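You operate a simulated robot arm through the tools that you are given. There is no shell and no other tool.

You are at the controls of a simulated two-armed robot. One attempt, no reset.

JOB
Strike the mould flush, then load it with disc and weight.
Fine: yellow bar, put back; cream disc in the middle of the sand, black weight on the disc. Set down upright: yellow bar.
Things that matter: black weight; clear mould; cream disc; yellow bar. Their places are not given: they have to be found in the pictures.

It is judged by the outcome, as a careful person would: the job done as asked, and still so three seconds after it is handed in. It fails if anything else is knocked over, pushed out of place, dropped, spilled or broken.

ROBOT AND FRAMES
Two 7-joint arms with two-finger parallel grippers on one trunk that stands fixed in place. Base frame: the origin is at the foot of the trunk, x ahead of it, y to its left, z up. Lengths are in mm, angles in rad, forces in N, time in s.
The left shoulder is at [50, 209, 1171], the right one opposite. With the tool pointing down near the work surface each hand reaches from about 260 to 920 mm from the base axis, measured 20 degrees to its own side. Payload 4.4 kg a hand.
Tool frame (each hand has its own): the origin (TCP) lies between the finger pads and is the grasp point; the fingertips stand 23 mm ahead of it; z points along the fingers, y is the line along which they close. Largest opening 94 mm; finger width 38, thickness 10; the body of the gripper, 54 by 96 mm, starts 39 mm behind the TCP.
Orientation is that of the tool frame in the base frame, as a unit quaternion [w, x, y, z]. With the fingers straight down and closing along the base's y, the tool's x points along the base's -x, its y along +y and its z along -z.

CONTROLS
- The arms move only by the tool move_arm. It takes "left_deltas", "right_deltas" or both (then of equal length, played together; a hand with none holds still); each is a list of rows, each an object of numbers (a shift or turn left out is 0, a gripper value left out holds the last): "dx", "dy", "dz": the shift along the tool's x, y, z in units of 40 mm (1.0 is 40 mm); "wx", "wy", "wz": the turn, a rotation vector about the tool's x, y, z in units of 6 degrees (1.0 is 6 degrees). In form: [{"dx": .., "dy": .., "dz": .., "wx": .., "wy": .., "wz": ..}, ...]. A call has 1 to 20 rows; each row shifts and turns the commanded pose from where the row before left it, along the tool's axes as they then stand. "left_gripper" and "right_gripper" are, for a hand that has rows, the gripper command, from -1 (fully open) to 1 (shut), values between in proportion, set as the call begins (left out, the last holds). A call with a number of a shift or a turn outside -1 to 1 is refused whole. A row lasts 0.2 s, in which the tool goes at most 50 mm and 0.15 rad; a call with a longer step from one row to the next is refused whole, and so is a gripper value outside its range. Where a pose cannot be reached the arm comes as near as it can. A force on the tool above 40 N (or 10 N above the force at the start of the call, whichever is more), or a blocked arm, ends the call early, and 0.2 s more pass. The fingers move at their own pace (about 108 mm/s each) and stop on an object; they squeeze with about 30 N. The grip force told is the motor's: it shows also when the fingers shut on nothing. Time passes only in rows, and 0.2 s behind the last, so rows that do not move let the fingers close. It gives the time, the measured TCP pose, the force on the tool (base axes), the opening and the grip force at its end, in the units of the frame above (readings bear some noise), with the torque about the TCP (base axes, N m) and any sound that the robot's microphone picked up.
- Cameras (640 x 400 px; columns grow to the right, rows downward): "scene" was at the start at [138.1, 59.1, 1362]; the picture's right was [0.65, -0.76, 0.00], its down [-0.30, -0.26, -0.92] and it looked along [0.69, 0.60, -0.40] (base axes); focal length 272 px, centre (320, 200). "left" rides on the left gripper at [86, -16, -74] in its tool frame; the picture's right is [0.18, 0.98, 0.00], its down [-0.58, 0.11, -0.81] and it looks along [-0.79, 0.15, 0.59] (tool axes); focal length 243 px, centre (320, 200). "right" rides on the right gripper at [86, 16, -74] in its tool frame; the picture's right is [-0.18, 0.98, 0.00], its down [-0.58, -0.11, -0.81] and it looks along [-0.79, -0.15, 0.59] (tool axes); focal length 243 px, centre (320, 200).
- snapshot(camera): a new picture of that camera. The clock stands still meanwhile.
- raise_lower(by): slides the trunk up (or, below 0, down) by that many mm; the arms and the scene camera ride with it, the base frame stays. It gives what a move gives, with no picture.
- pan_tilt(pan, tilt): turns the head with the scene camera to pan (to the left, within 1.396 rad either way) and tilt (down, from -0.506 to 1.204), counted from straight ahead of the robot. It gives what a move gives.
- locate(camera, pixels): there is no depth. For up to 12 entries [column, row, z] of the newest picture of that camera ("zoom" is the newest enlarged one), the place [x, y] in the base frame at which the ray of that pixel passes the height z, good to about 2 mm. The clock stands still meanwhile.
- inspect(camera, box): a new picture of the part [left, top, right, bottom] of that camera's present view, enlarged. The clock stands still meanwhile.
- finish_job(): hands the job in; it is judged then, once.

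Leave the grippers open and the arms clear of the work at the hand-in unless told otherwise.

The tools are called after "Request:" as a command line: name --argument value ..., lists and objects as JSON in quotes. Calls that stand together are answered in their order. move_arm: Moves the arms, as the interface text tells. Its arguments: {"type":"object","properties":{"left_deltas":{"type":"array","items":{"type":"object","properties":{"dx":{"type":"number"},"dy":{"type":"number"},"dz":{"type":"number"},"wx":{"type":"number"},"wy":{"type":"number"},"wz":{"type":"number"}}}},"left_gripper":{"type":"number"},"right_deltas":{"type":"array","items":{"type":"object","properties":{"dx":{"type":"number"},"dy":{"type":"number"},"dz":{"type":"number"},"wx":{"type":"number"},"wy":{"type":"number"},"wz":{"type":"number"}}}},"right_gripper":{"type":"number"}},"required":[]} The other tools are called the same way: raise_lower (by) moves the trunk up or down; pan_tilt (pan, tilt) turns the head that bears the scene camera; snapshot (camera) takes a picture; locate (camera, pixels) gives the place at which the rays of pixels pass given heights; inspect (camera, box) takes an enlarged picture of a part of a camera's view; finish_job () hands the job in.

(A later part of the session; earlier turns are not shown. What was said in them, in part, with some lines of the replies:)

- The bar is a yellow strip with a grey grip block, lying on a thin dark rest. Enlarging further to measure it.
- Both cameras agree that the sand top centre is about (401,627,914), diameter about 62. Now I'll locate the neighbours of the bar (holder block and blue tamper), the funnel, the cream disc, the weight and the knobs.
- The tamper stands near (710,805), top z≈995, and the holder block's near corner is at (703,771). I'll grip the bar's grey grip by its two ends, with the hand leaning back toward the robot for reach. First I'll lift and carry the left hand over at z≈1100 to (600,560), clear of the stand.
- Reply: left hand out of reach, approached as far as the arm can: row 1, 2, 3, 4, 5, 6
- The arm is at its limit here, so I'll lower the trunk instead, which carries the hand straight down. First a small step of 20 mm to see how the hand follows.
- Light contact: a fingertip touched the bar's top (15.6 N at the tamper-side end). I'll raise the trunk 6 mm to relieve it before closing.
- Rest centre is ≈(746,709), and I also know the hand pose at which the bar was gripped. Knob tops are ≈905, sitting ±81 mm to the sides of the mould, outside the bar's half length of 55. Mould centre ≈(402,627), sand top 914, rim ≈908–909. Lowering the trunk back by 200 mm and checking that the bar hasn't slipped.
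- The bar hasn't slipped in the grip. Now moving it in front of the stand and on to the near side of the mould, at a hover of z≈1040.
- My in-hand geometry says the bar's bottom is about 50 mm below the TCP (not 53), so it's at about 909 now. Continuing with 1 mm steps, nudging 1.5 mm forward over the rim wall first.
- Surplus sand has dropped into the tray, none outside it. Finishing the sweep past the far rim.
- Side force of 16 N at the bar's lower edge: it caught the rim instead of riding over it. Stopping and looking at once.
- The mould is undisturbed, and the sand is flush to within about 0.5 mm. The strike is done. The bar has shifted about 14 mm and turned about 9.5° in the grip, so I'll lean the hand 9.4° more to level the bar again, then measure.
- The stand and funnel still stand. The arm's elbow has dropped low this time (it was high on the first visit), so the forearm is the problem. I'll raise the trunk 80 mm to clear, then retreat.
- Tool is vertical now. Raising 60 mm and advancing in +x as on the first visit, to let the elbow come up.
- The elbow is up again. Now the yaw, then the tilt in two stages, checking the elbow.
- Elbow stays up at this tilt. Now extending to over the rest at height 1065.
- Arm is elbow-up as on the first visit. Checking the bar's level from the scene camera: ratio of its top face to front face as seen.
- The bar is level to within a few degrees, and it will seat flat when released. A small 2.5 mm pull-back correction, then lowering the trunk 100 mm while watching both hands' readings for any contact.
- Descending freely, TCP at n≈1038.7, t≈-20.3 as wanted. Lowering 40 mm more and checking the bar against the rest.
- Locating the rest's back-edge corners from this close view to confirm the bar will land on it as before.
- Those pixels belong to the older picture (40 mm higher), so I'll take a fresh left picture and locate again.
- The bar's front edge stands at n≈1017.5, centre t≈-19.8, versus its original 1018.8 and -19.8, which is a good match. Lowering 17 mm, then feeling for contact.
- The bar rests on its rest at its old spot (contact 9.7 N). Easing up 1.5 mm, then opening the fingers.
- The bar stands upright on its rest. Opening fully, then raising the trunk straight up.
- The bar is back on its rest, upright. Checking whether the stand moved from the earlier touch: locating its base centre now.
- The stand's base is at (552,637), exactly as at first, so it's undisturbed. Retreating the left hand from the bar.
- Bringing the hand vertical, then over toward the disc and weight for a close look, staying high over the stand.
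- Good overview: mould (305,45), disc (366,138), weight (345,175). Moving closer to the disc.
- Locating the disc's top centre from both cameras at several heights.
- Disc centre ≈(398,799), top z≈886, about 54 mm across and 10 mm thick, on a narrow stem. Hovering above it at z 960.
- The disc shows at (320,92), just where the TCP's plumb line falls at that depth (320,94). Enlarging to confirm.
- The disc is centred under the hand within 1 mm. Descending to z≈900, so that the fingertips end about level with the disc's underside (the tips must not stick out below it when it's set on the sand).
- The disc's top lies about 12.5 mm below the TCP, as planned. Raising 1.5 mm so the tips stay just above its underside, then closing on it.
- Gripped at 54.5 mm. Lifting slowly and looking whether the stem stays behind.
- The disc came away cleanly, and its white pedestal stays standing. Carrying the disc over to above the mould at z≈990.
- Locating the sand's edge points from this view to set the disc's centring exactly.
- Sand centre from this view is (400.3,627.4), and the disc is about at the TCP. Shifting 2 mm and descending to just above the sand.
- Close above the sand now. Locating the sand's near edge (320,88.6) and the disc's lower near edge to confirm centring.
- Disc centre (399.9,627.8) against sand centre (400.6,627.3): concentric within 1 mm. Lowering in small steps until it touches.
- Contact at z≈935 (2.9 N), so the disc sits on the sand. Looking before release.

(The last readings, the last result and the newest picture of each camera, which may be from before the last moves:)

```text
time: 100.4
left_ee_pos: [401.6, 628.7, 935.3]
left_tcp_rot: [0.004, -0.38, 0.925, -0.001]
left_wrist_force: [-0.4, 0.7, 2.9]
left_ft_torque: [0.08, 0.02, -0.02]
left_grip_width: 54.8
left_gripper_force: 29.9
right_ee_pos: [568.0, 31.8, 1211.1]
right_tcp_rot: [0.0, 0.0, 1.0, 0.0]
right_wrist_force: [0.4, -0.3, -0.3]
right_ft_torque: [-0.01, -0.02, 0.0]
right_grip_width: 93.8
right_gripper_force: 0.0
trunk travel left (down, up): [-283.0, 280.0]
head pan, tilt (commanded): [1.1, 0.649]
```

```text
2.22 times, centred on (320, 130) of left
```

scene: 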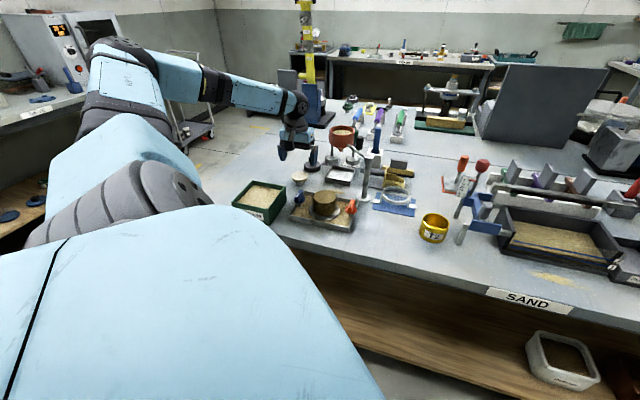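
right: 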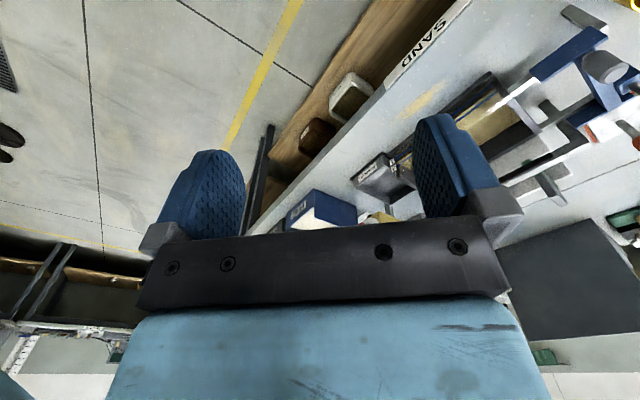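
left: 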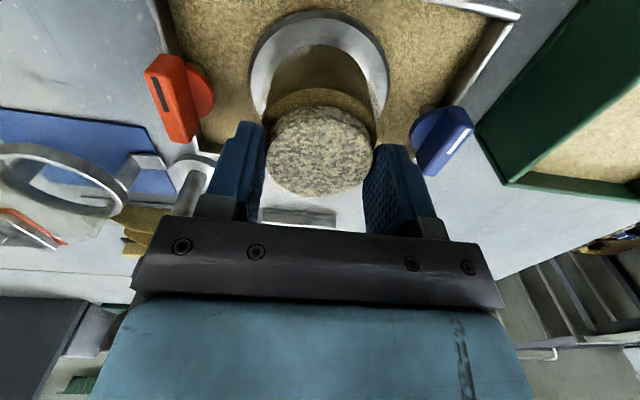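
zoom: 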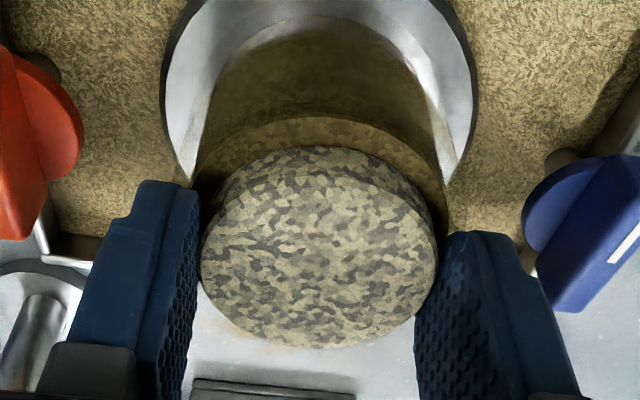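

Checking the concentricity now that both lie at the same level: sand near edge (320,93.1) versus disc lower edge (320,106.1).

Request:
snapshot --camera "left"

Request:
inspect --camera "left" --box '[255, 65, 385, 155]'

Request:
locate --camera "zoom" --pixels '[[320, 125, 909.5], [320, 180, 909.5], [180, 160, 909.5], [180, 223, 909.5], [460, 165, 909.5], [460, 222, 909.5]]'

```text
taken
```

left: 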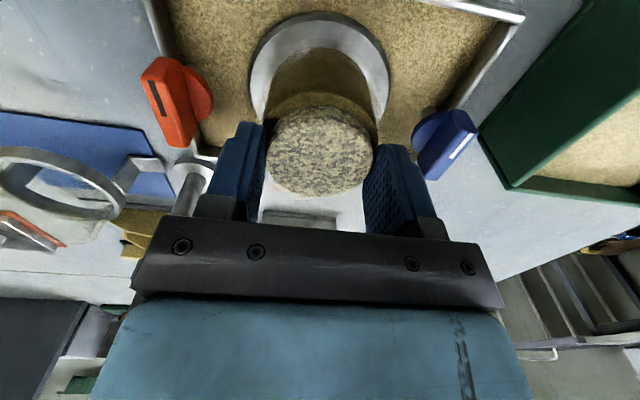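

```text
4.44 times, centred on (320, 110) of left
```

zoom: 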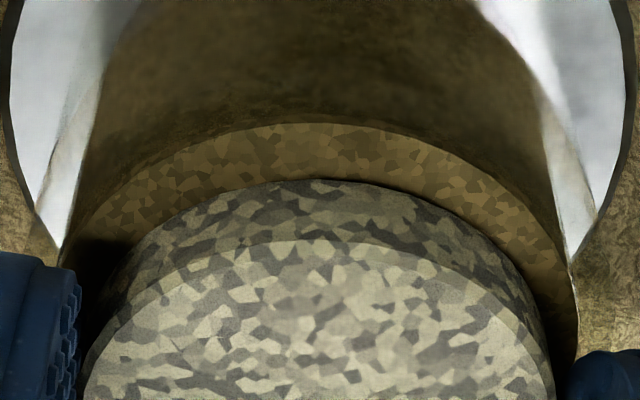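

```text
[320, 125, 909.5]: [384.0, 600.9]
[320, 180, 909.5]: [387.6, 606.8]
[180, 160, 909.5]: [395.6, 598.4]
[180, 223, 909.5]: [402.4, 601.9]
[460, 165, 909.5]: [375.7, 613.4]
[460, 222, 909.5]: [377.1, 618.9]
```

The disc is about 2 mm too far outward. Lifting 2 mm, pulling 2.2 mm toward the robot, and setting it down again.

Request:
move_arm --left_deltas '[{"dz": -0.05}, {"dx": 0.0275}, {"dx": 0.0275}, {}]'

Request:
move_arm --left_deltas '[{"dz": 0.025}, {"dz": 0.025}, {}]'

Request:
inspect --camera "left" --box '[255, 65, 385, 155]'

Request:
locate --camera "zoom" --pixels '[[320, 135, 909.5], [320, 180, 909.5]]'

```text
time: 101.4
left_ee_pos: [399.8, 627.1, 936.8]
left_tcp_rot: [0.004, -0.379, 0.925, -0.001]
left_wrist_force: [-0.9, 0.5, -1.4]
left_ft_torque: [-0.01, -0.02, -0.01]
left_grip_width: 54.7
left_gripper_force: 29.9
right_ee_pos: [567.2, 31.8, 1211.2]
right_tcp_rot: [0.001, 0.0, 1.0, 0.0]
right_wrist_force: [-0.3, 0.4, 0.2]
right_ft_torque: [0.01, -0.02, 0.0]
right_grip_width: 94.1
right_gripper_force: 0.0
trunk travel left (down, up): [-283.0, 280.0]
head pan, tilt (commanded): [1.1, 0.649]
```

```text
time: 102.2
left_ee_pos: [400.0, 626.8, 936.4]
left_tcp_rot: [0.005, -0.379, 0.925, -0.001]
left_wrist_force: [-0.2, 0.5, 4.2]
left_ft_torque: [0.08, 0.11, -0.01]
left_grip_width: 54.4
left_gripper_force: 30.1
right_ee_pos: [568.7, 32.1, 1212.9]
right_tcp_rot: [0.001, 0.0, 1.0, 0.0]
right_wrist_force: [0.3, 0.4, 0.2]
right_ft_torque: [0.0, 0.0, 0.0]
right_grip_width: 94.1
right_gripper_force: 0.1
trunk travel left (down, up): [-283.0, 280.0]
head pan, tilt (commanded): [1.1, 0.649]
```

```text
4.44 times, centred on (320, 110) of left
```

zoom: 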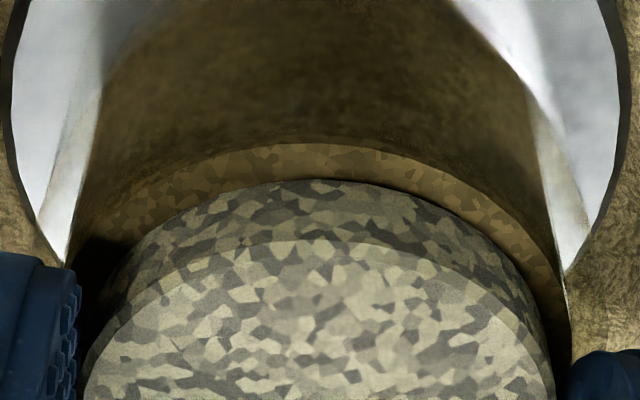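

```text
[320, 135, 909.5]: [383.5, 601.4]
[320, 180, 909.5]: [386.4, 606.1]
```

Now the gap is about 4 mm all round on the near side (3.75 would be exact). Opening the fingers.

Request:
move_arm --left_deltas '[{}, {}, {}]' --left_gripper -0.5

Request:
inspect --camera "left" --box '[220, 40, 420, 220]'

Request:
inspect --camera "scene" --box '[295, 165, 355, 220]'

```text
time: 103.0
left_ee_pos: [399.4, 627.1, 933.0]
left_tcp_rot: [0.005, -0.38, 0.925, -0.001]
left_wrist_force: [1.0, 0.4, 0.6]
left_ft_torque: [-0.01, 0.01, 0.0]
left_grip_width: 70.5
left_gripper_force: 0.1
right_ee_pos: [567.8, 31.9, 1212.7]
right_tcp_rot: [0.0, 0.0, 1.0, 0.0]
right_wrist_force: [-0.2, 0.7, 0.1]
right_ft_torque: [0.0, 0.01, -0.01]
right_grip_width: 94.1
right_gripper_force: 0.0
trunk travel left (down, up): [-283.0, 280.0]
head pan, tilt (commanded): [1.1, 0.649]
```

```text
2.22 times, centred on (320, 130) of left
```

zoom: 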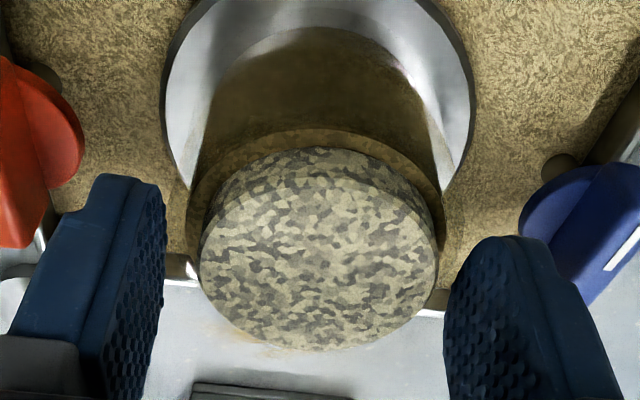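

```text
7.27 times, centred on (325, 192) of scene
```

zoom: 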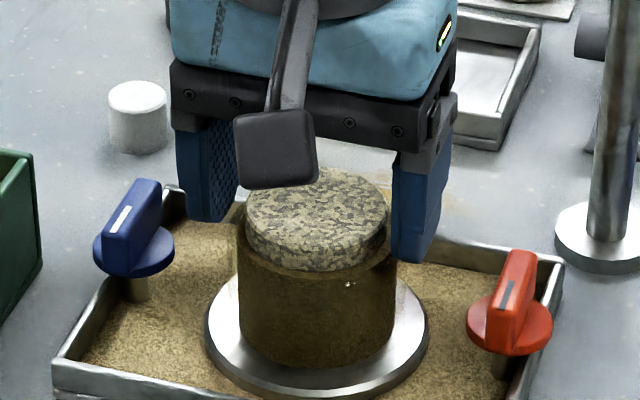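

The disc rests on the sand, centred. Raising the hand straight up.

Request:
move_arm --left_deltas '[{"dz": -0.25}, {"dz": -0.6}, {"dz": -0.8}, {"dz": -0.8}, {}]'

Request:
inspect --camera "left" --box '[220, 0, 420, 130]'

Request:
inspect --camera "scene" --box '[295, 165, 355, 220]'

Request:
snapshot --camera "left"

```text
time: 104.2
left_ee_pos: [399.3, 626.9, 1031.5]
left_tcp_rot: [0.004, -0.379, 0.925, -0.001]
left_wrist_force: [0.0, 0.0, -1.0]
left_ft_torque: [0.0, 0.02, -0.02]
left_grip_width: 70.4
left_gripper_force: 0.2
right_ee_pos: [568.0, 33.5, 1211.7]
right_tcp_rot: [0.0, 0.0, 1.0, 0.0]
right_wrist_force: [0.1, 0.3, 0.8]
right_ft_torque: [-0.01, -0.03, -0.03]
right_grip_width: 94.2
right_gripper_force: 0.1
trunk travel left (down, up): [-283.0, 280.0]
head pan, tilt (commanded): [1.1, 0.649]
```

```text
3.08 times, centred on (320, 65) of left
```

zoom: 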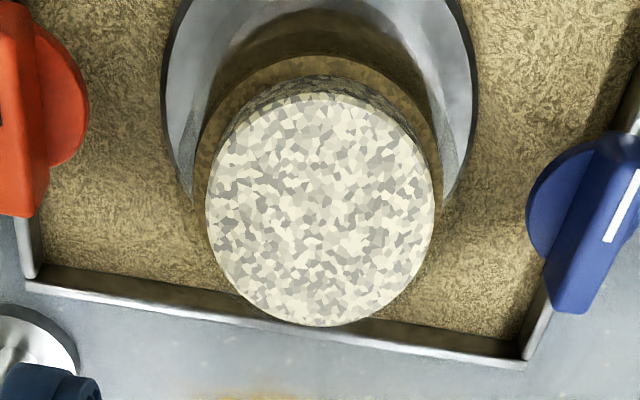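

```text
7.27 times, centred on (325, 192) of scene
```

zoom: 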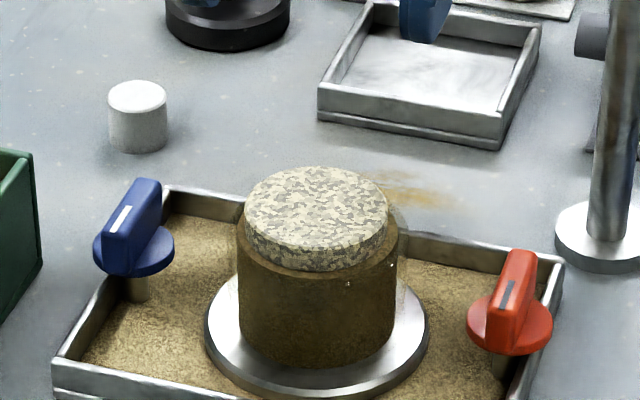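

```text
taken
```

left: 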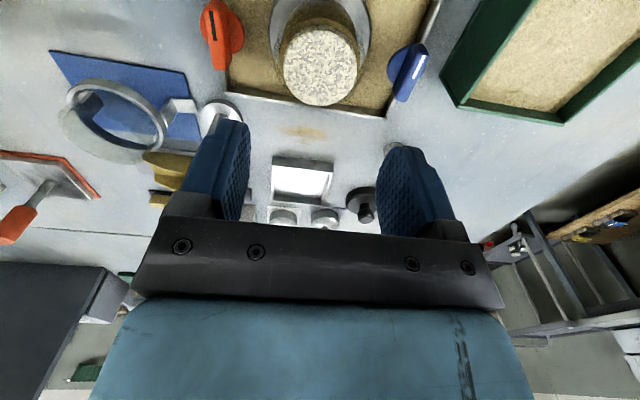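

The disc is well centred on the sand. Next the black weight: locating it and the funnel near it.

Request:
locate --camera "scene" --pixels '[[342, 132, 1020], [342, 132, 1040], [341.2, 149.8, 970], [341.2, 149.8, 990], [312.9, 156.75, 890], [312.9, 156.75, 900], [312.1, 164.8, 865], [312.1, 168.6, 850]]'

Request:
locate --camera "left" --pixels '[[366, 214, 890], [366, 214, 900], [360, 199, 865], [285, 216, 865], [324, 216, 865]]'

Request:
inspect --camera "scene" --box '[285, 120, 375, 200]'

```text
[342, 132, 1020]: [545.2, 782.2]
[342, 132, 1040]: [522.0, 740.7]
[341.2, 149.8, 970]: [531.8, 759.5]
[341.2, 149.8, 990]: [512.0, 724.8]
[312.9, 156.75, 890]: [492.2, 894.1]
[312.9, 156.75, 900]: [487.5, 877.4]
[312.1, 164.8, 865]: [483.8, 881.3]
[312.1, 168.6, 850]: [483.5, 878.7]
```

```text
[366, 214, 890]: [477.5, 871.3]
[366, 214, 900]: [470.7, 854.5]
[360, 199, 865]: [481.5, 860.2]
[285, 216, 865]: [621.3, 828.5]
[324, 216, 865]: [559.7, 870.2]
```

```text
5.00 times, centred on (330, 160) of scene
```

zoom: 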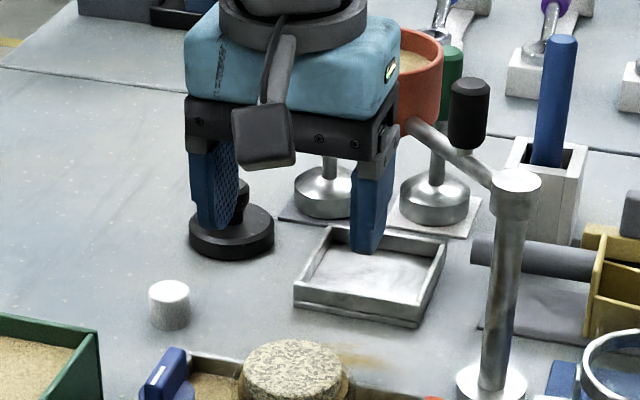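

Weight ≈(484,880), knob top z≈897. Funnel ≈(530,757), rim about z 1030. Going around the funnel by way of the pedestal side, then looking at the weight.

Request:
move_arm --left_deltas '[{"dx": -0.585, "dy": 0.7225, "dz": -0.0525}, {"dx": -0.585, "dy": 0.7225, "dz": -0.0525}, {"dx": -0.585, "dy": 0.7225, "dz": -0.0525}, {"dx": -0.585, "dy": 0.7225, "dz": -0.0525}, {"dx": -0.815, "dy": -0.15, "dz": 0.5}, {"dx": -0.815, "dy": -0.15, "dz": 0.5}, {}]'

Request:
snapshot --camera "left"

Request:
snapshot --camera "scene"

Request:
inspect --camera "left" --box '[240, 80, 400, 220]'

```text
time: 105.8
left_ee_pos: [438.9, 811.9, 1002.8]
left_tcp_rot: [0.005, -0.379, 0.925, 0.001]
left_wrist_force: [-1.3, 0.2, -0.9]
left_ft_torque: [0.01, -0.04, 0.01]
left_grip_width: 70.7
left_gripper_force: 0.1
right_ee_pos: [567.2, 30.9, 1211.2]
right_tcp_rot: [0.001, 0.0, 1.0, 0.001]
right_wrist_force: [-0.2, -0.3, 0.2]
right_ft_torque: [0.04, -0.03, -0.02]
right_grip_width: 93.6
right_gripper_force: 0.1
trunk travel left (down, up): [-283.0, 280.0]
head pan, tilt (commanded): [1.1, 0.649]
```

```text
taken
```

left: 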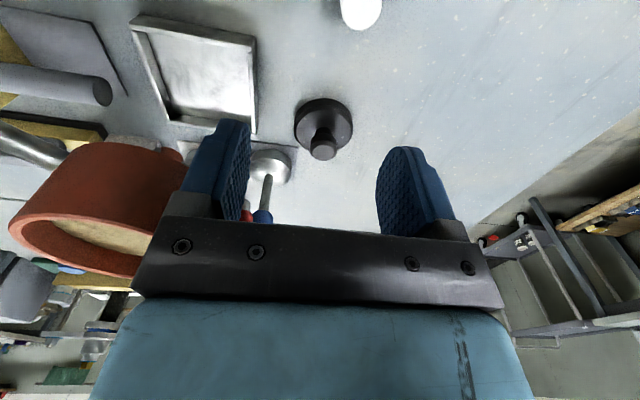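

```text
taken
```

scene: 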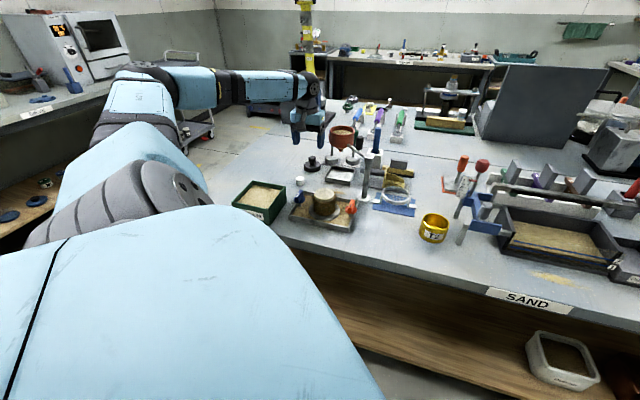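

```text
2.86 times, centred on (320, 150) of left
```

zoom: 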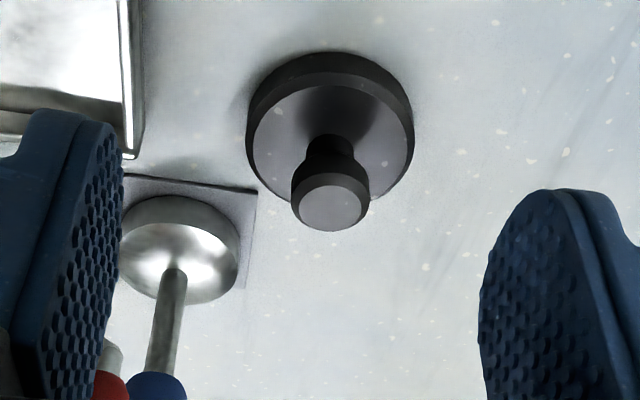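

Fine view of the weight: knob top at left pixel (324.5,151.7), base at about (323,130). Locating.

Request:
locate --camera "left" --pixels '[[324.5, 151.7, 890], [324.5, 151.7, 897], [324.5, 151.7, 905], [294.5, 130, 866], [352.5, 132.5, 866], [324, 106, 866], [309.9, 150, 897], [337, 151.5, 897]]'

Request:
inspect --camera "scene" --box '[290, 140, 340, 180]'

```text
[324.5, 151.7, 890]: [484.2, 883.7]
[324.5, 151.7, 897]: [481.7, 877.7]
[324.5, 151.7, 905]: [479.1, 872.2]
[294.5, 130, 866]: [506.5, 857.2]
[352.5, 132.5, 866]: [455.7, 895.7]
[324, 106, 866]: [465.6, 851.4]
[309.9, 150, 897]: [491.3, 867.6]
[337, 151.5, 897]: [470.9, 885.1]
```

```text
10.00 times, centred on (315, 160) of scene
```

zoom: 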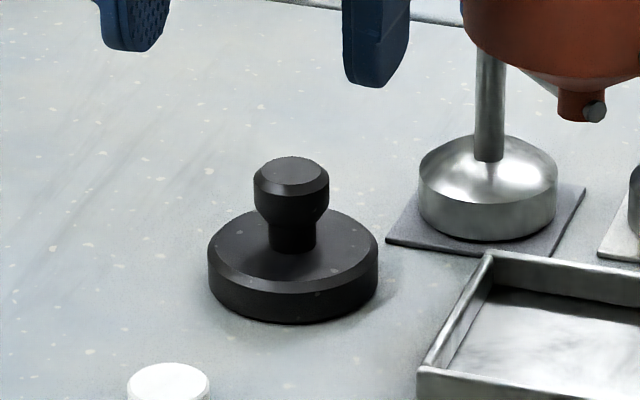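

Weight: base 64 mm across (z 850–866), knob 29 mm across, top z≈898, centre ≈(482.5,878.5). Hovering over it at z 950.

Request:
move_arm --left_deltas '[{"dx": -0.647, "dy": 0.142, "dz": 0.44}, {"dx": -0.647, "dy": 0.142, "dz": 0.44}, {"dx": -0.647, "dy": 0.142, "dz": 0.44}, {}]'

Request:
snapshot --camera "left"

Request:
snapshot --camera "scene"

Request:
inspect --camera "left" --box '[240, 40, 400, 180]'

```text
time: 106.8
left_ee_pos: [483.2, 879.8, 948.7]
left_tcp_rot: [0.004, -0.379, 0.925, -0.001]
left_wrist_force: [0.0, 1.0, -0.6]
left_ft_torque: [0.03, -0.04, 0.02]
left_grip_width: 70.5
left_gripper_force: 0.1
right_ee_pos: [567.9, 31.4, 1213.1]
right_tcp_rot: [0.002, 0.0, 1.0, 0.0]
right_wrist_force: [0.3, -0.5, -0.6]
right_ft_torque: [0.03, 0.0, 0.02]
right_grip_width: 94.1
right_gripper_force: 0.1
trunk travel left (down, up): [-283.0, 280.0]
head pan, tilt (commanded): [1.1, 0.649]
```

```text
taken
```

left: 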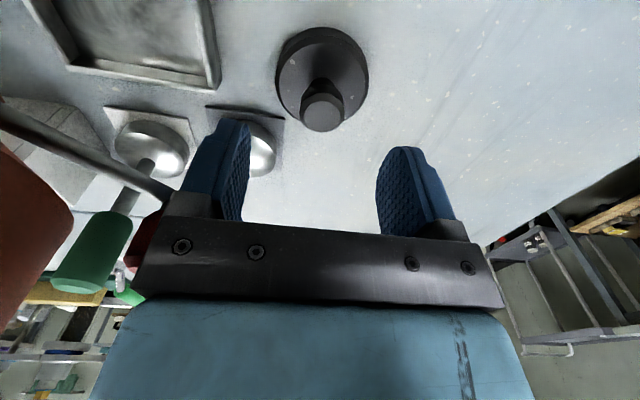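

```text
taken
```

scene: 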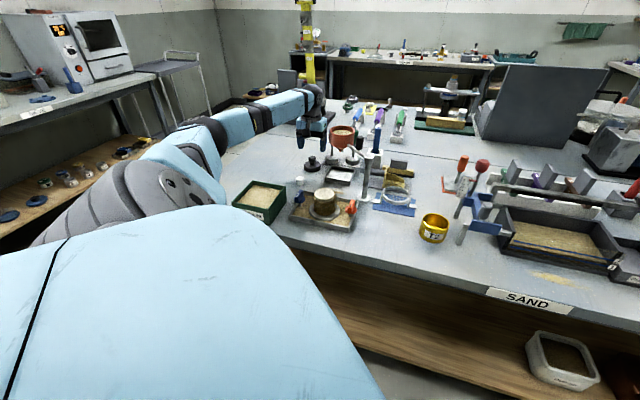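

```text
2.86 times, centred on (320, 110) of left
```

zoom: 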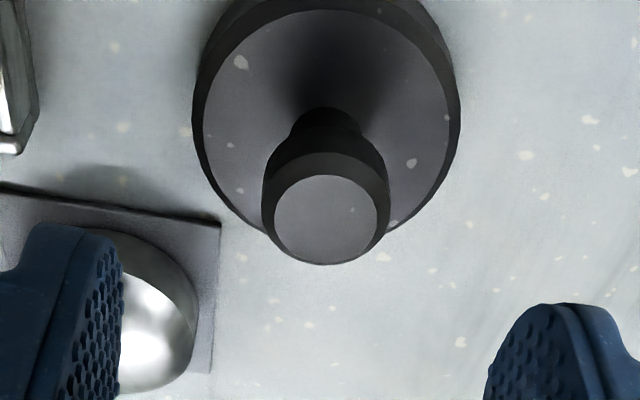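

The weight is well aligned. There are handled tools (green, red) near the gripper's left side, so I'll check their clearance before descending.

Request:
inspect --camera "left" --box '[0, 80, 290, 300]'

Request:
inspect --camera "scene" --box '[280, 90, 390, 190]'

Request:
locate --camera "scene" --pixels '[[331.8, 161.5, 853], [331.8, 158, 865], [353, 163, 853]]'

```text
1.82 times, centred on (145, 190) of left
```

zoom: 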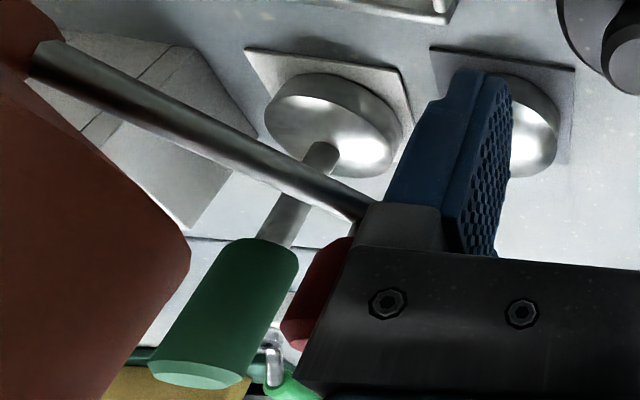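

```text
4.00 times, centred on (335, 140) of scene
```

zoom: 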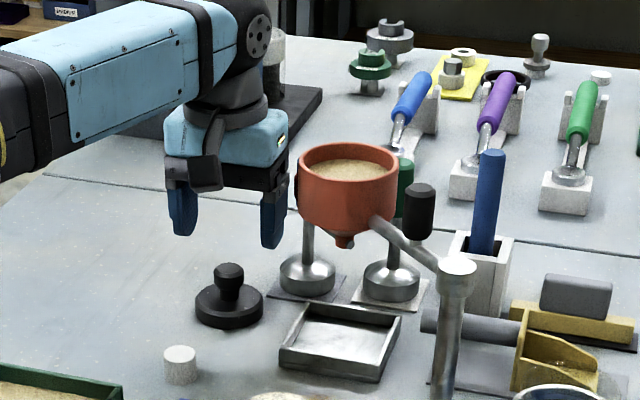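

```text
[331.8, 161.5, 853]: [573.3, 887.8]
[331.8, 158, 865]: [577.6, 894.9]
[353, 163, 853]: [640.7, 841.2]
```

The red and green handles are over 30 mm away from the gripper body. The knob's top centre (321.8,116.3) matches the TCP's plumb line (320,116.7). Descending to z≈892.

Request:
move_arm --left_deltas '[{"dy": 0.02, "dz": 0.2835}, {"dz": 0.2835}, {"dz": 0.2835}, {"dz": 0.2835}, {"dz": 0.2835}, {}]'

Request:
inspect --camera "left" --box '[220, 60, 420, 220]'

Request:
inspect --camera "scene" --box '[290, 120, 350, 180]'

```text
time: 108.2
left_ee_pos: [484.1, 879.4, 893.0]
left_tcp_rot: [0.005, -0.379, 0.925, 0.0]
left_wrist_force: [0.0, -0.2, 0.3]
left_ft_torque: [-0.01, -0.02, -0.01]
left_grip_width: 70.7
left_gripper_force: 0.1
right_ee_pos: [567.8, 31.8, 1211.2]
right_tcp_rot: [0.001, 0.0, 1.0, 0.0]
right_wrist_force: [0.4, 0.0, -0.7]
right_ft_torque: [-0.01, 0.01, -0.02]
right_grip_width: 94.0
right_gripper_force: 0.2
trunk travel left (down, up): [-283.0, 280.0]
head pan, tilt (commanded): [1.1, 0.649]
```

```text
2.50 times, centred on (320, 140) of left
```

zoom: 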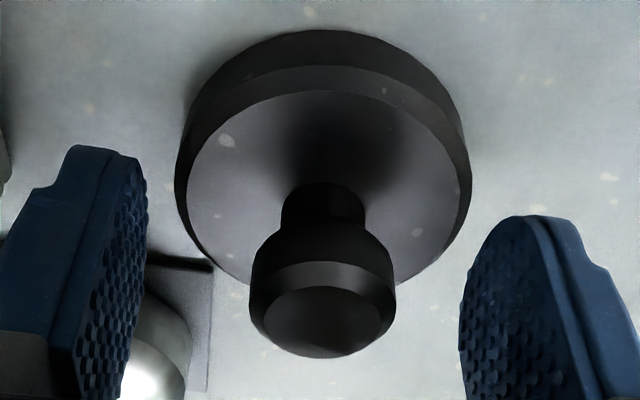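

```text
6.67 times, centred on (320, 150) of scene
```

zoom: 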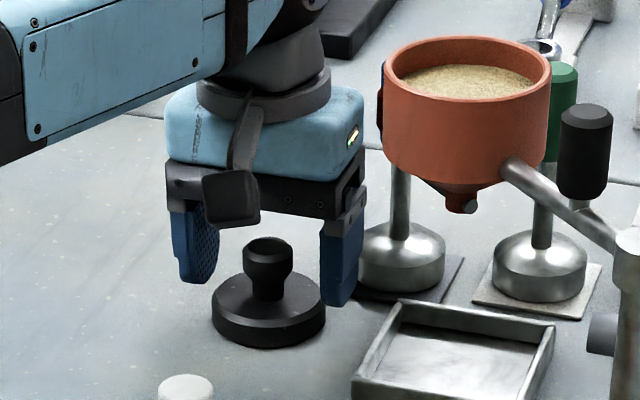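

The knob is centred between the fingers. Closing.

Request:
move_arm --left_deltas '[{}, {}, {}, {}]' --left_gripper 1

Request:
move_arm --left_deltas '[{"dz": -0.15}, {"dz": -0.3}, {"dz": -0.4}, {}]'

Request:
inspect --camera "left" --box '[220, 60, 420, 220]'

Request:
inspect --camera "scene" --box '[290, 120, 350, 180]'

```text
time: 109.2
left_ee_pos: [484.0, 879.6, 892.6]
left_tcp_rot: [0.005, -0.38, 0.925, -0.001]
left_wrist_force: [-0.4, 1.8, -1.4]
left_ft_torque: [0.15, 0.08, 0.01]
left_grip_width: 27.4
left_gripper_force: 29.8
right_ee_pos: [568.5, 32.1, 1212.8]
right_tcp_rot: [0.0, 0.001, 1.0, 0.001]
right_wrist_force: [0.4, 1.0, 0.9]
right_ft_torque: [-0.01, 0.01, 0.01]
right_grip_width: 94.2
right_gripper_force: 0.1
trunk travel left (down, up): [-283.0, 280.0]
head pan, tilt (commanded): [1.1, 0.649]
```

```text
time: 110.2
left_ee_pos: [484.3, 881.5, 926.1]
left_tcp_rot: [0.004, -0.38, 0.925, -0.001]
left_wrist_force: [-0.4, 0.3, -3.8]
left_ft_torque: [0.01, 0.03, 0.01]
left_grip_width: 27.4
left_gripper_force: 30.1
right_ee_pos: [567.5, 32.5, 1211.7]
right_tcp_rot: [0.001, -0.001, 1.0, 0.0]
right_wrist_force: [-0.4, 0.8, 0.0]
right_ft_torque: [0.04, 0.02, 0.02]
right_grip_width: 93.9
right_gripper_force: 0.1
trunk travel left (down, up): [-283.0, 280.0]
head pan, tilt (commanded): [1.1, 0.649]
```

```text
2.50 times, centred on (320, 140) of left
```

zoom: 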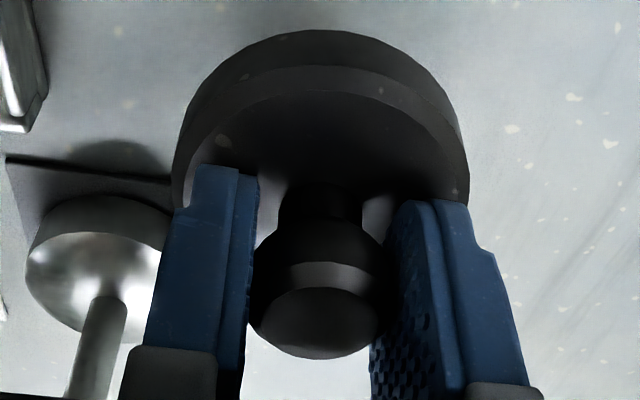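

```text
6.67 times, centred on (320, 150) of scene
```

zoom: 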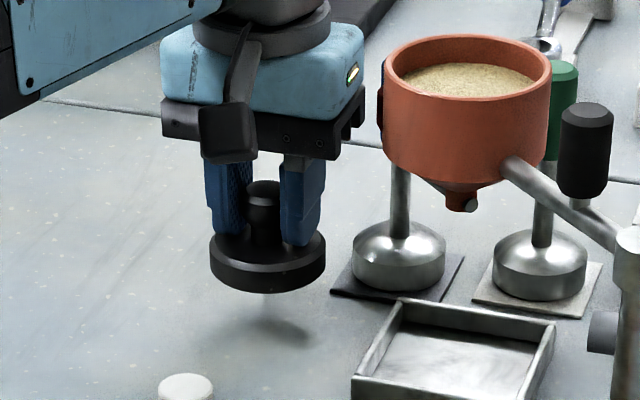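

Lifted (about 3.5 N of weight). There's a faint something beneath the weight, so I'll raise more and look closely.

Request:
move_arm --left_deltas '[{"dz": -0.8}, {"dz": -0.8}, {}]'

Request:
inspect --camera "scene" --box '[294, 130, 334, 170]'

Request:
snapshot --camera "left"

```text
time: 111.0
left_ee_pos: [482.8, 880.1, 989.0]
left_tcp_rot: [0.005, -0.379, 0.925, -0.002]
left_wrist_force: [-0.8, 0.8, -4.1]
left_ft_torque: [-0.04, 0.0, -0.01]
left_grip_width: 27.6
left_gripper_force: 30.1
right_ee_pos: [567.6, 32.5, 1210.4]
right_tcp_rot: [0.0, 0.0, 1.0, 0.001]
right_wrist_force: [-0.5, -0.1, -0.4]
right_ft_torque: [-0.04, 0.0, -0.01]
right_grip_width: 94.0
right_gripper_force: 0.0
trunk travel left (down, up): [-283.0, 280.0]
head pan, tilt (commanded): [1.1, 0.649]
```

```text
10.00 times, centred on (314, 150) of scene
```

zoom: 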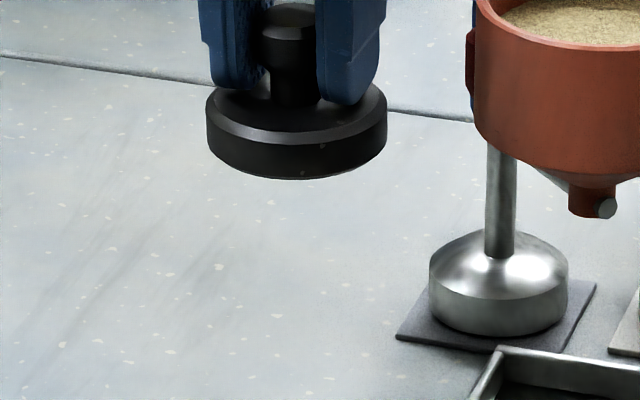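

```text
taken
```

left: 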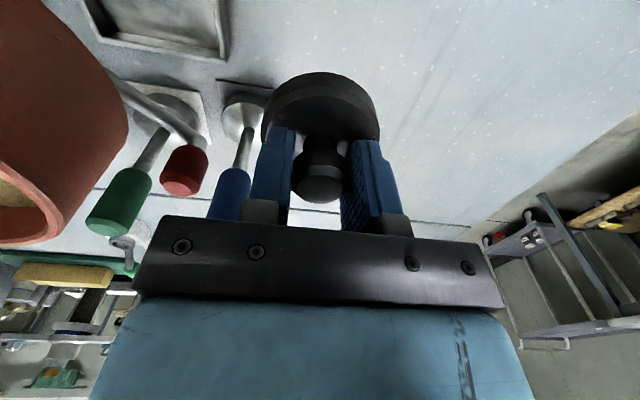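

Only a shadow, the weight is clean. Carrying it round the funnel and on to above the mould at z≈1010.

Request:
move_arm --left_deltas '[{"dx": 0.8525, "dy": -0.04, "dz": -0.131}, {"dx": 0.8525, "dy": -0.04, "dz": -0.131}, {"dx": 0.8525, "dy": -0.04, "dz": -0.131}, {"dx": 0.8525, "dy": -0.04, "dz": -0.131}, {"dx": 0.625, "dy": -0.726}, {"dx": 0.625, "dy": -0.726}, {"dx": 0.625, "dy": -0.726}, {"dx": 0.625, "dy": -0.726}, {}]'

Request:
snapshot --camera "left"

Request:
inspect --camera "left" --box '[220, 20, 420, 200]'

Request:
inspect --camera "scene" --box '[280, 130, 376, 228]'

```text
time: 113.0
left_ee_pos: [400.9, 627.3, 1009.1]
left_tcp_rot: [0.004, -0.379, 0.925, -0.001]
left_wrist_force: [-0.7, 0.4, -3.9]
left_ft_torque: [-0.02, -0.02, -0.01]
left_grip_width: 27.7
left_gripper_force: 30.3
right_ee_pos: [567.4, 32.3, 1211.0]
right_tcp_rot: [0.0, 0.0, 1.0, 0.0]
right_wrist_force: [0.7, 1.0, -0.2]
right_ft_torque: [-0.03, -0.02, 0.01]
right_grip_width: 94.2
right_gripper_force: 0.0
trunk travel left (down, up): [-283.0, 280.0]
head pan, tilt (commanded): [1.1, 0.649]
```

```text
taken
```

left: 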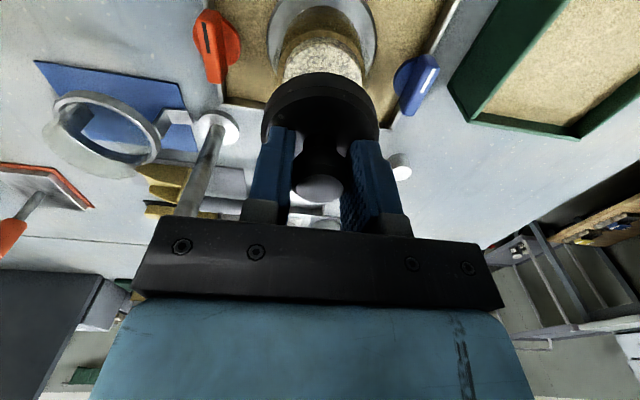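

```text
2.22 times, centred on (320, 110) of left
```

zoom: 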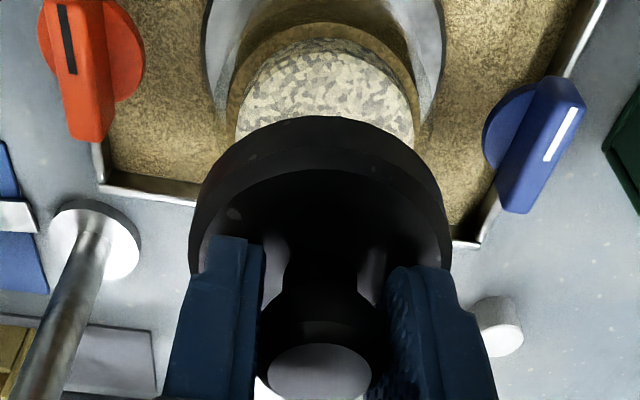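

```text
4.08 times, centred on (328, 179) of scene
```

zoom: 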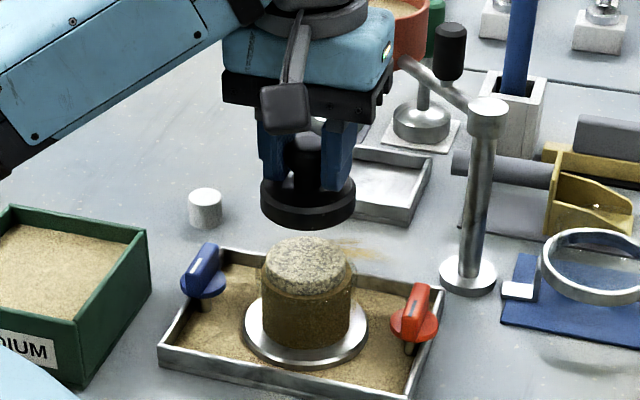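

Checking the forearm's height over the table with the full scene view before lowering.

Request:
snapshot --camera "scene"

Request:
inspect --camera "scene" --box '[160, 90, 340, 230]'

```text
taken
```

scene: 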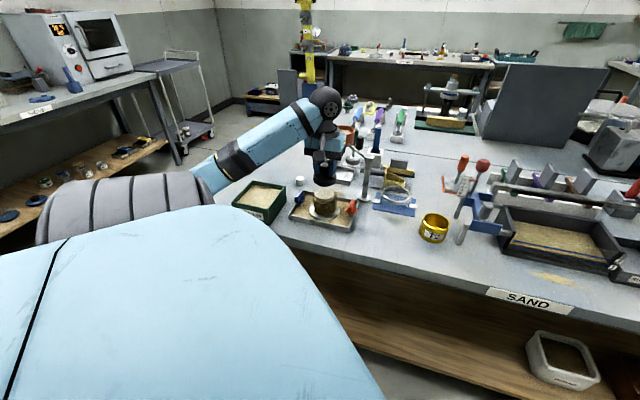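

```text
2.86 times, centred on (250, 160) of scene
```

zoom: 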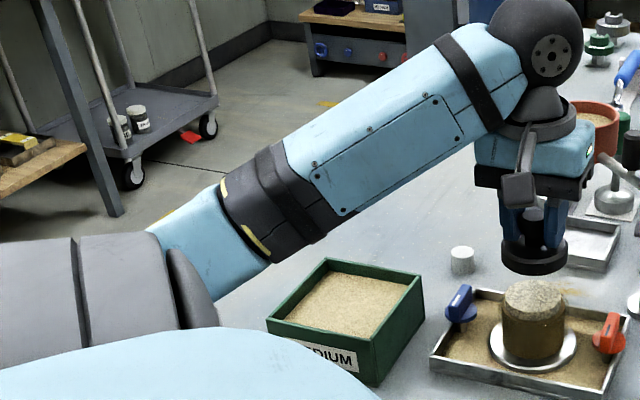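

The forearm is clear of the bin and table. Locating the disc's visible edge to line up the weight.

Request:
inspect --camera "left" --box '[260, 20, 380, 110]'

Request:
locate --camera "zoom" --pixels '[[320, 130, 920], [200, 180, 920], [440, 180, 920], [160, 240, 920], [490, 240, 920]]'

```text
4.44 times, centred on (320, 65) of left
```

zoom: 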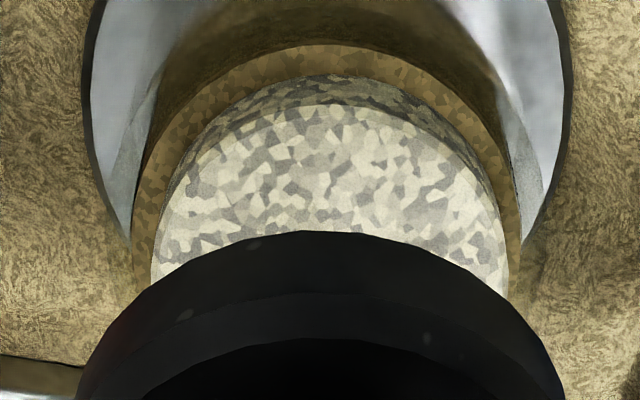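

```text
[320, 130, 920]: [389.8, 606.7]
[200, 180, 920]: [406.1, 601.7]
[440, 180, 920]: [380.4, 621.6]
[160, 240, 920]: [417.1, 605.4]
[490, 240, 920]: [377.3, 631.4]
```

Request:
locate --camera "zoom" --pixels '[[330, 103, 920], [200, 157, 920], [160, 228, 920], [440, 146, 920], [498, 235, 920], [320, 232, 966], [150, 290, 966], [490, 290, 966]]'

```text
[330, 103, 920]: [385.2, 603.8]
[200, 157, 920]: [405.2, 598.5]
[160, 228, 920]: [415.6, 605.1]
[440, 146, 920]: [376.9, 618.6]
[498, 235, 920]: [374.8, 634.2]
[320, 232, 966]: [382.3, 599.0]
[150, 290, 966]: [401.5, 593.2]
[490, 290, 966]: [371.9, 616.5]
```

Disc centre ≈(401,627), and the weight hangs at (401.5,626.5), aligned within about 1 mm. Lowering to a few mm above the disc.

Request:
move_arm --left_deltas '[{"dz": 0.2625}, {"dz": 0.2625}, {"dz": 0.2625}, {"dz": 0.2625}, {}]'

Request:
inspect --camera "scene" --box '[300, 165, 350, 215]'

Request:
inspect --camera "left" --box '[240, 20, 400, 150]'

```text
time: 114.2
left_ee_pos: [402.0, 626.4, 967.9]
left_tcp_rot: [0.004, -0.38, 0.925, -0.001]
left_wrist_force: [0.4, 0.0, -3.7]
left_ft_torque: [0.02, -0.01, 0.01]
left_grip_width: 27.7
left_gripper_force: 30.3
right_ee_pos: [568.5, 32.8, 1211.2]
right_tcp_rot: [0.0, 0.0, 1.0, 0.0]
right_wrist_force: [0.4, 0.2, -0.1]
right_ft_torque: [0.0, -0.02, -0.03]
right_grip_width: 94.1
right_gripper_force: 0.0
trunk travel left (down, up): [-283.0, 280.0]
head pan, tilt (commanded): [1.1, 0.649]
```

```text
8.00 times, centred on (325, 190) of scene
```

zoom: 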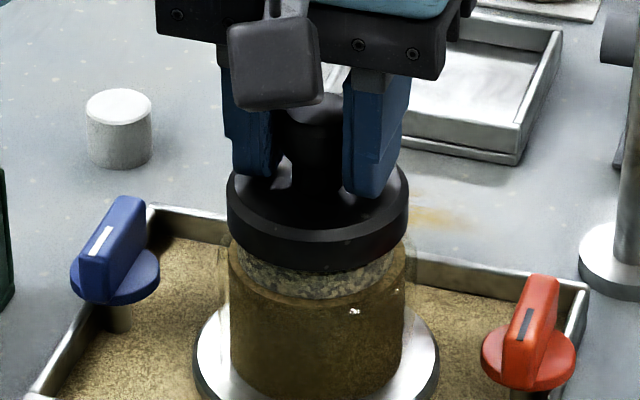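

```text
3.08 times, centred on (320, 85) of left
```

zoom: 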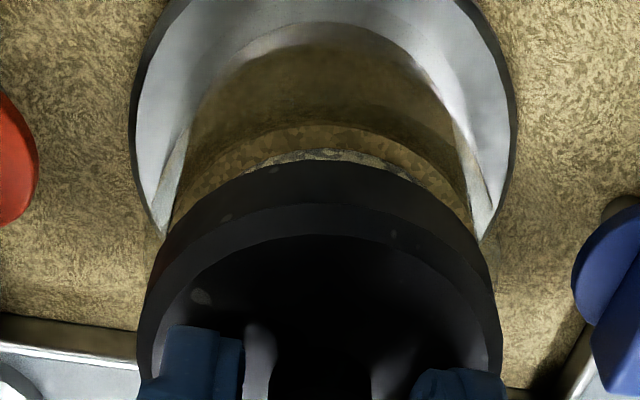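

Nicely lined up. Lowering in 1 mm steps until the weight's load comes off the hand.

Request:
move_arm --left_deltas '[{"dz": 0.025}, {"dz": 0.025}, {"dz": 0.025}]'

Request:
move_arm --left_deltas '[{"dz": 0.025}, {}]'

Request:
move_arm --left_deltas '[{"dz": 0.025}, {}]'

```text
time: 115.0
left_ee_pos: [401.6, 627.7, 965.0]
left_tcp_rot: [0.005, -0.38, 0.925, -0.001]
left_wrist_force: [0.0, 0.8, -3.7]
left_ft_torque: [-0.04, -0.04, 0.01]
left_grip_width: 27.4
left_gripper_force: 29.8
right_ee_pos: [567.6, 32.8, 1211.4]
right_tcp_rot: [0.0, 0.001, 1.0, 0.0]
right_wrist_force: [0.1, -0.7, 0.4]
right_ft_torque: [0.0, -0.01, -0.03]
right_grip_width: 93.8
right_gripper_force: 0.0
trunk travel left (down, up): [-283.0, 280.0]
head pan, tilt (commanded): [1.1, 0.649]
```

```text
time: 115.6
left_ee_pos: [401.7, 627.4, 964.5]
left_tcp_rot: [0.005, -0.379, 0.925, 0.0]
left_wrist_force: [0.1, 1.0, 0.4]
left_ft_torque: [0.11, 0.04, -0.04]
left_grip_width: 27.6
left_gripper_force: 29.7
right_ee_pos: [568.7, 31.6, 1211.3]
right_tcp_rot: [0.001, 0.0, 1.0, -0.001]
right_wrist_force: [-0.6, 0.2, 0.5]
right_ft_torque: [0.01, 0.04, 0.02]
right_grip_width: 94.2
right_gripper_force: 0.1
trunk travel left (down, up): [-283.0, 280.0]
head pan, tilt (commanded): [1.1, 0.649]
```

```text
time: 116.2
left_ee_pos: [401.5, 627.2, 964.2]
left_tcp_rot: [0.006, -0.38, 0.925, -0.001]
left_wrist_force: [1.1, 2.8, 7.5]
left_ft_torque: [0.17, 0.02, -0.03]
left_grip_width: 27.6
left_gripper_force: 30.5
right_ee_pos: [567.3, 31.4, 1211.8]
right_tcp_rot: [0.001, 0.0, 1.0, 0.0]
right_wrist_force: [1.2, 0.7, -0.6]
right_ft_torque: [-0.02, -0.02, 0.01]
right_grip_width: 93.8
right_gripper_force: 0.0
trunk travel left (down, up): [-283.0, 280.0]
head pan, tilt (commanded): [1.1, 0.649]
```

Seated (upward 7.5 N). Easing up 1 mm and looking before release.

Request:
move_arm --left_deltas '[{"dz": -0.022}, {}]'

Request:
inspect --camera "scene" --box '[300, 165, 350, 215]'

Request:
inspect --camera "left" --box '[240, 20, 400, 150]'

```text
time: 116.8
left_ee_pos: [400.7, 626.6, 965.0]
left_tcp_rot: [0.004, -0.379, 0.925, -0.001]
left_wrist_force: [1.3, 0.3, 2.7]
left_ft_torque: [0.07, 0.04, -0.03]
left_grip_width: 27.7
left_gripper_force: 29.8
right_ee_pos: [568.2, 32.7, 1211.7]
right_tcp_rot: [0.001, 0.001, 1.0, 0.0]
right_wrist_force: [0.4, 0.0, -0.5]
right_ft_torque: [-0.03, -0.05, 0.02]
right_grip_width: 94.1
right_gripper_force: 0.1
trunk travel left (down, up): [-283.0, 280.0]
head pan, tilt (commanded): [1.1, 0.649]
```

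```text
8.00 times, centred on (325, 190) of scene
```

zoom: 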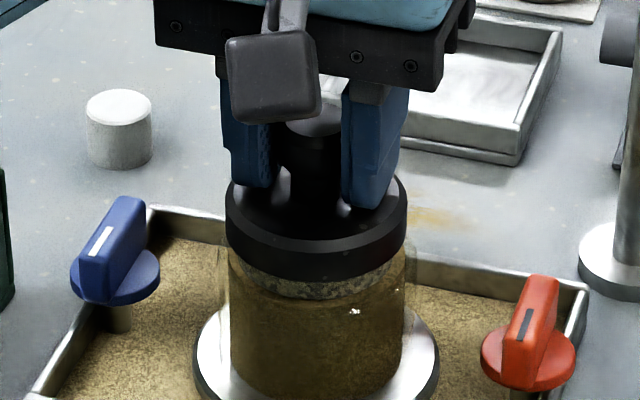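

```text
3.08 times, centred on (320, 85) of left
```

zoom: 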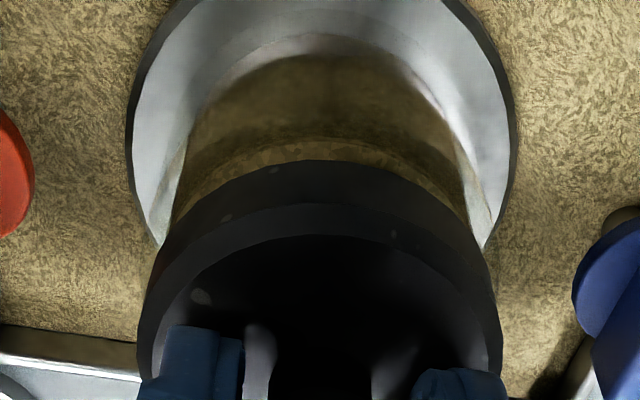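

All three are concentric in the view (centres at column ≈316). Releasing the knob.

Request:
move_arm --left_deltas '[{}, {}, {}]' --left_gripper -0.4

Request:
move_arm --left_deltas '[{"dz": -0.2}, {"dz": -0.5}, {"dz": -0.8}, {"dz": -0.8}, {}]'

Request:
inspect --camera "scene" --box '[280, 150, 376, 228]'

Request:
snapshot --camera "left"

```text
time: 117.6
left_ee_pos: [400.2, 626.6, 965.1]
left_tcp_rot: [0.005, -0.379, 0.925, -0.002]
left_wrist_force: [-0.1, 0.5, -0.4]
left_ft_torque: [-0.02, 0.05, -0.03]
left_grip_width: 65.6
left_gripper_force: 0.0
right_ee_pos: [566.2, 31.3, 1211.5]
right_tcp_rot: [0.0, 0.0, 1.0, 0.0]
right_wrist_force: [0.7, -0.1, -0.1]
right_ft_torque: [0.02, -0.01, 0.02]
right_grip_width: 93.9
right_gripper_force: 0.1
trunk travel left (down, up): [-283.0, 280.0]
head pan, tilt (commanded): [1.1, 0.649]
```

```text
time: 118.8
left_ee_pos: [398.9, 626.0, 1056.5]
left_tcp_rot: [0.004, -0.379, 0.925, -0.002]
left_wrist_force: [-0.4, 1.1, 0.3]
left_ft_torque: [-0.04, 0.03, -0.02]
left_grip_width: 65.9
left_gripper_force: 0.1
right_ee_pos: [567.8, 32.9, 1212.2]
right_tcp_rot: [-0.001, 0.0, 1.0, -0.001]
right_wrist_force: [1.1, -1.3, 0.2]
right_ft_torque: [0.04, 0.0, 0.01]
right_grip_width: 93.9
right_gripper_force: 0.0
trunk travel left (down, up): [-283.0, 280.0]
head pan, tilt (commanded): [1.1, 0.649]
```

```text
5.13 times, centred on (328, 189) of scene
```

zoom: 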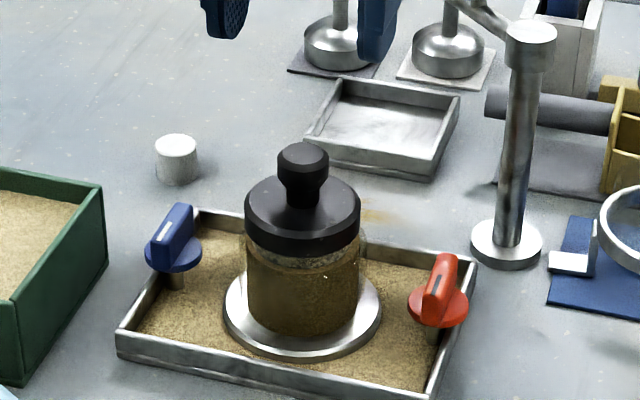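

```text
taken
```

left: 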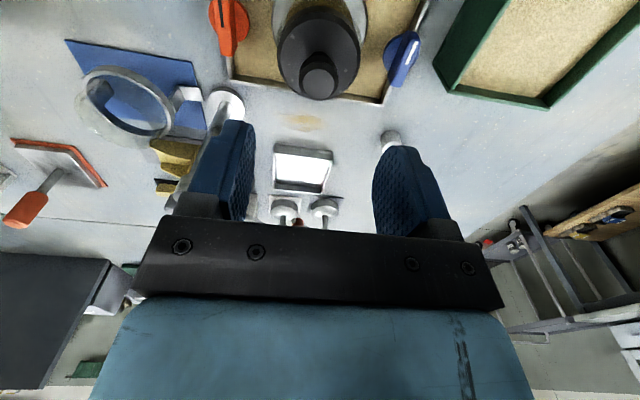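

The weight stands on the disc in the mould. Moving the left hand up and away, gripper open, then a last overall check.

Request:
move_arm --left_deltas '[{"dz": -0.6}, {"dx": 0.71, "dy": -0.225, "dz": -0.525}, {"dx": 0.71, "dy": -0.225, "dz": -0.525}, {"dx": 0.71, "dy": -0.225, "dz": -0.525}, {"dx": 0.7}, {"dx": 0.7}, {}]' --left_gripper -1

Request:
snapshot --camera "scene"

Request:
inspect --camera "scene" --box '[300, 165, 350, 215]'

Request:
inspect --camera "scene" --box '[320, 110, 440, 220]'

```text
time: 120.4
left_ee_pos: [317.4, 507.7, 1141.4]
left_tcp_rot: [0.004, -0.379, 0.925, 0.0]
left_wrist_force: [-0.1, -0.5, 0.5]
left_ft_torque: [-0.01, -0.02, -0.01]
left_grip_width: 93.8
left_gripper_force: 0.0
right_ee_pos: [567.8, 32.0, 1211.1]
right_tcp_rot: [0.0, 0.0, 1.0, 0.0]
right_wrist_force: [-0.3, -0.1, 0.9]
right_ft_torque: [-0.01, 0.0, 0.01]
right_grip_width: 94.0
right_gripper_force: 0.1
trunk travel left (down, up): [-283.0, 280.0]
head pan, tilt (commanded): [1.1, 0.649]
```

```text
taken
```

scene: 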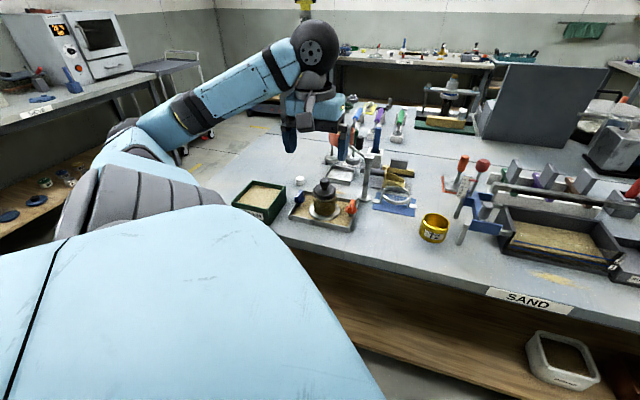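

```text
8.00 times, centred on (325, 190) of scene
```

zoom: 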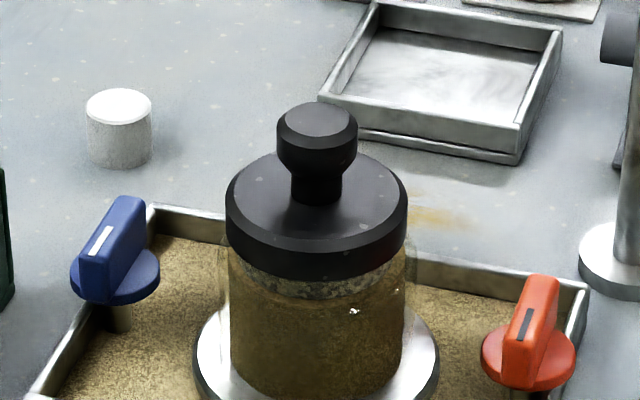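

```text
3.64 times, centred on (380, 165) of scene
```

zoom: 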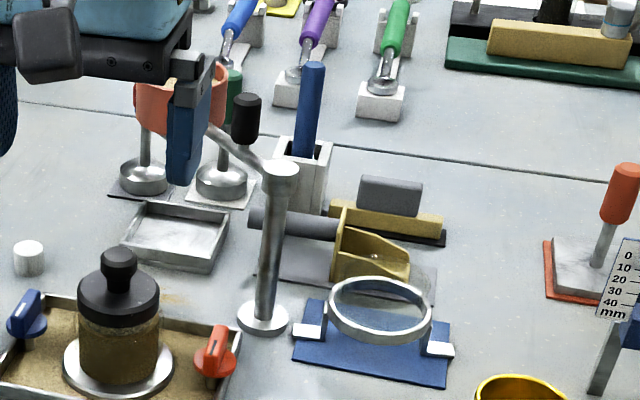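

Final state by the pictures:
- The sand is struck level with the rim, with the surplus kept in the tray.
- The disc is in the middle of the sand, with the weight centred on it.
- The yellow bar is upright on its rest.
- The stand, scoop, pedestal and knobs are in place.
- Both grippers are open and the arms are clear.

Handing in.

Request:
finish_job

```text
The job is handed in.
```

I handed the job in. By the last pictures the mould is struck, the cream disc and black weight are on it, and the yellow bar is back on its rest.

- **Mould:** I struck it in several passes. By the last close measurement the sand stood about 0.7 mm above the rim, so it is flush to within about a millimetre. The surplus fell into the tray, and none was seen outside it.
- **Disc and weight:** the disc sits in the middle of the sand, centred to within about 1 mm. The weight is centred on the disc by the same margin.
- **Yellow bar:** it stands upright on its rest, within about 1–2 mm of where it was.

Two contacts happened along the way:

- **Rim:** on the final strike pass the bar caught the near rim with about 16 N. The bar slipped in the grip, but the pictures afterwards showed the mould and tray in place.
- **Funnel stand:** while I was returning the bar, the left forearm appears to have pressed on the top of the stand. I backed off at once. The stand's base measured at the same spot afterwards, and the funnel was still upright.

The other tools look undisturbed in the last pictures. Both grippers are open and the arms are clear of the work.
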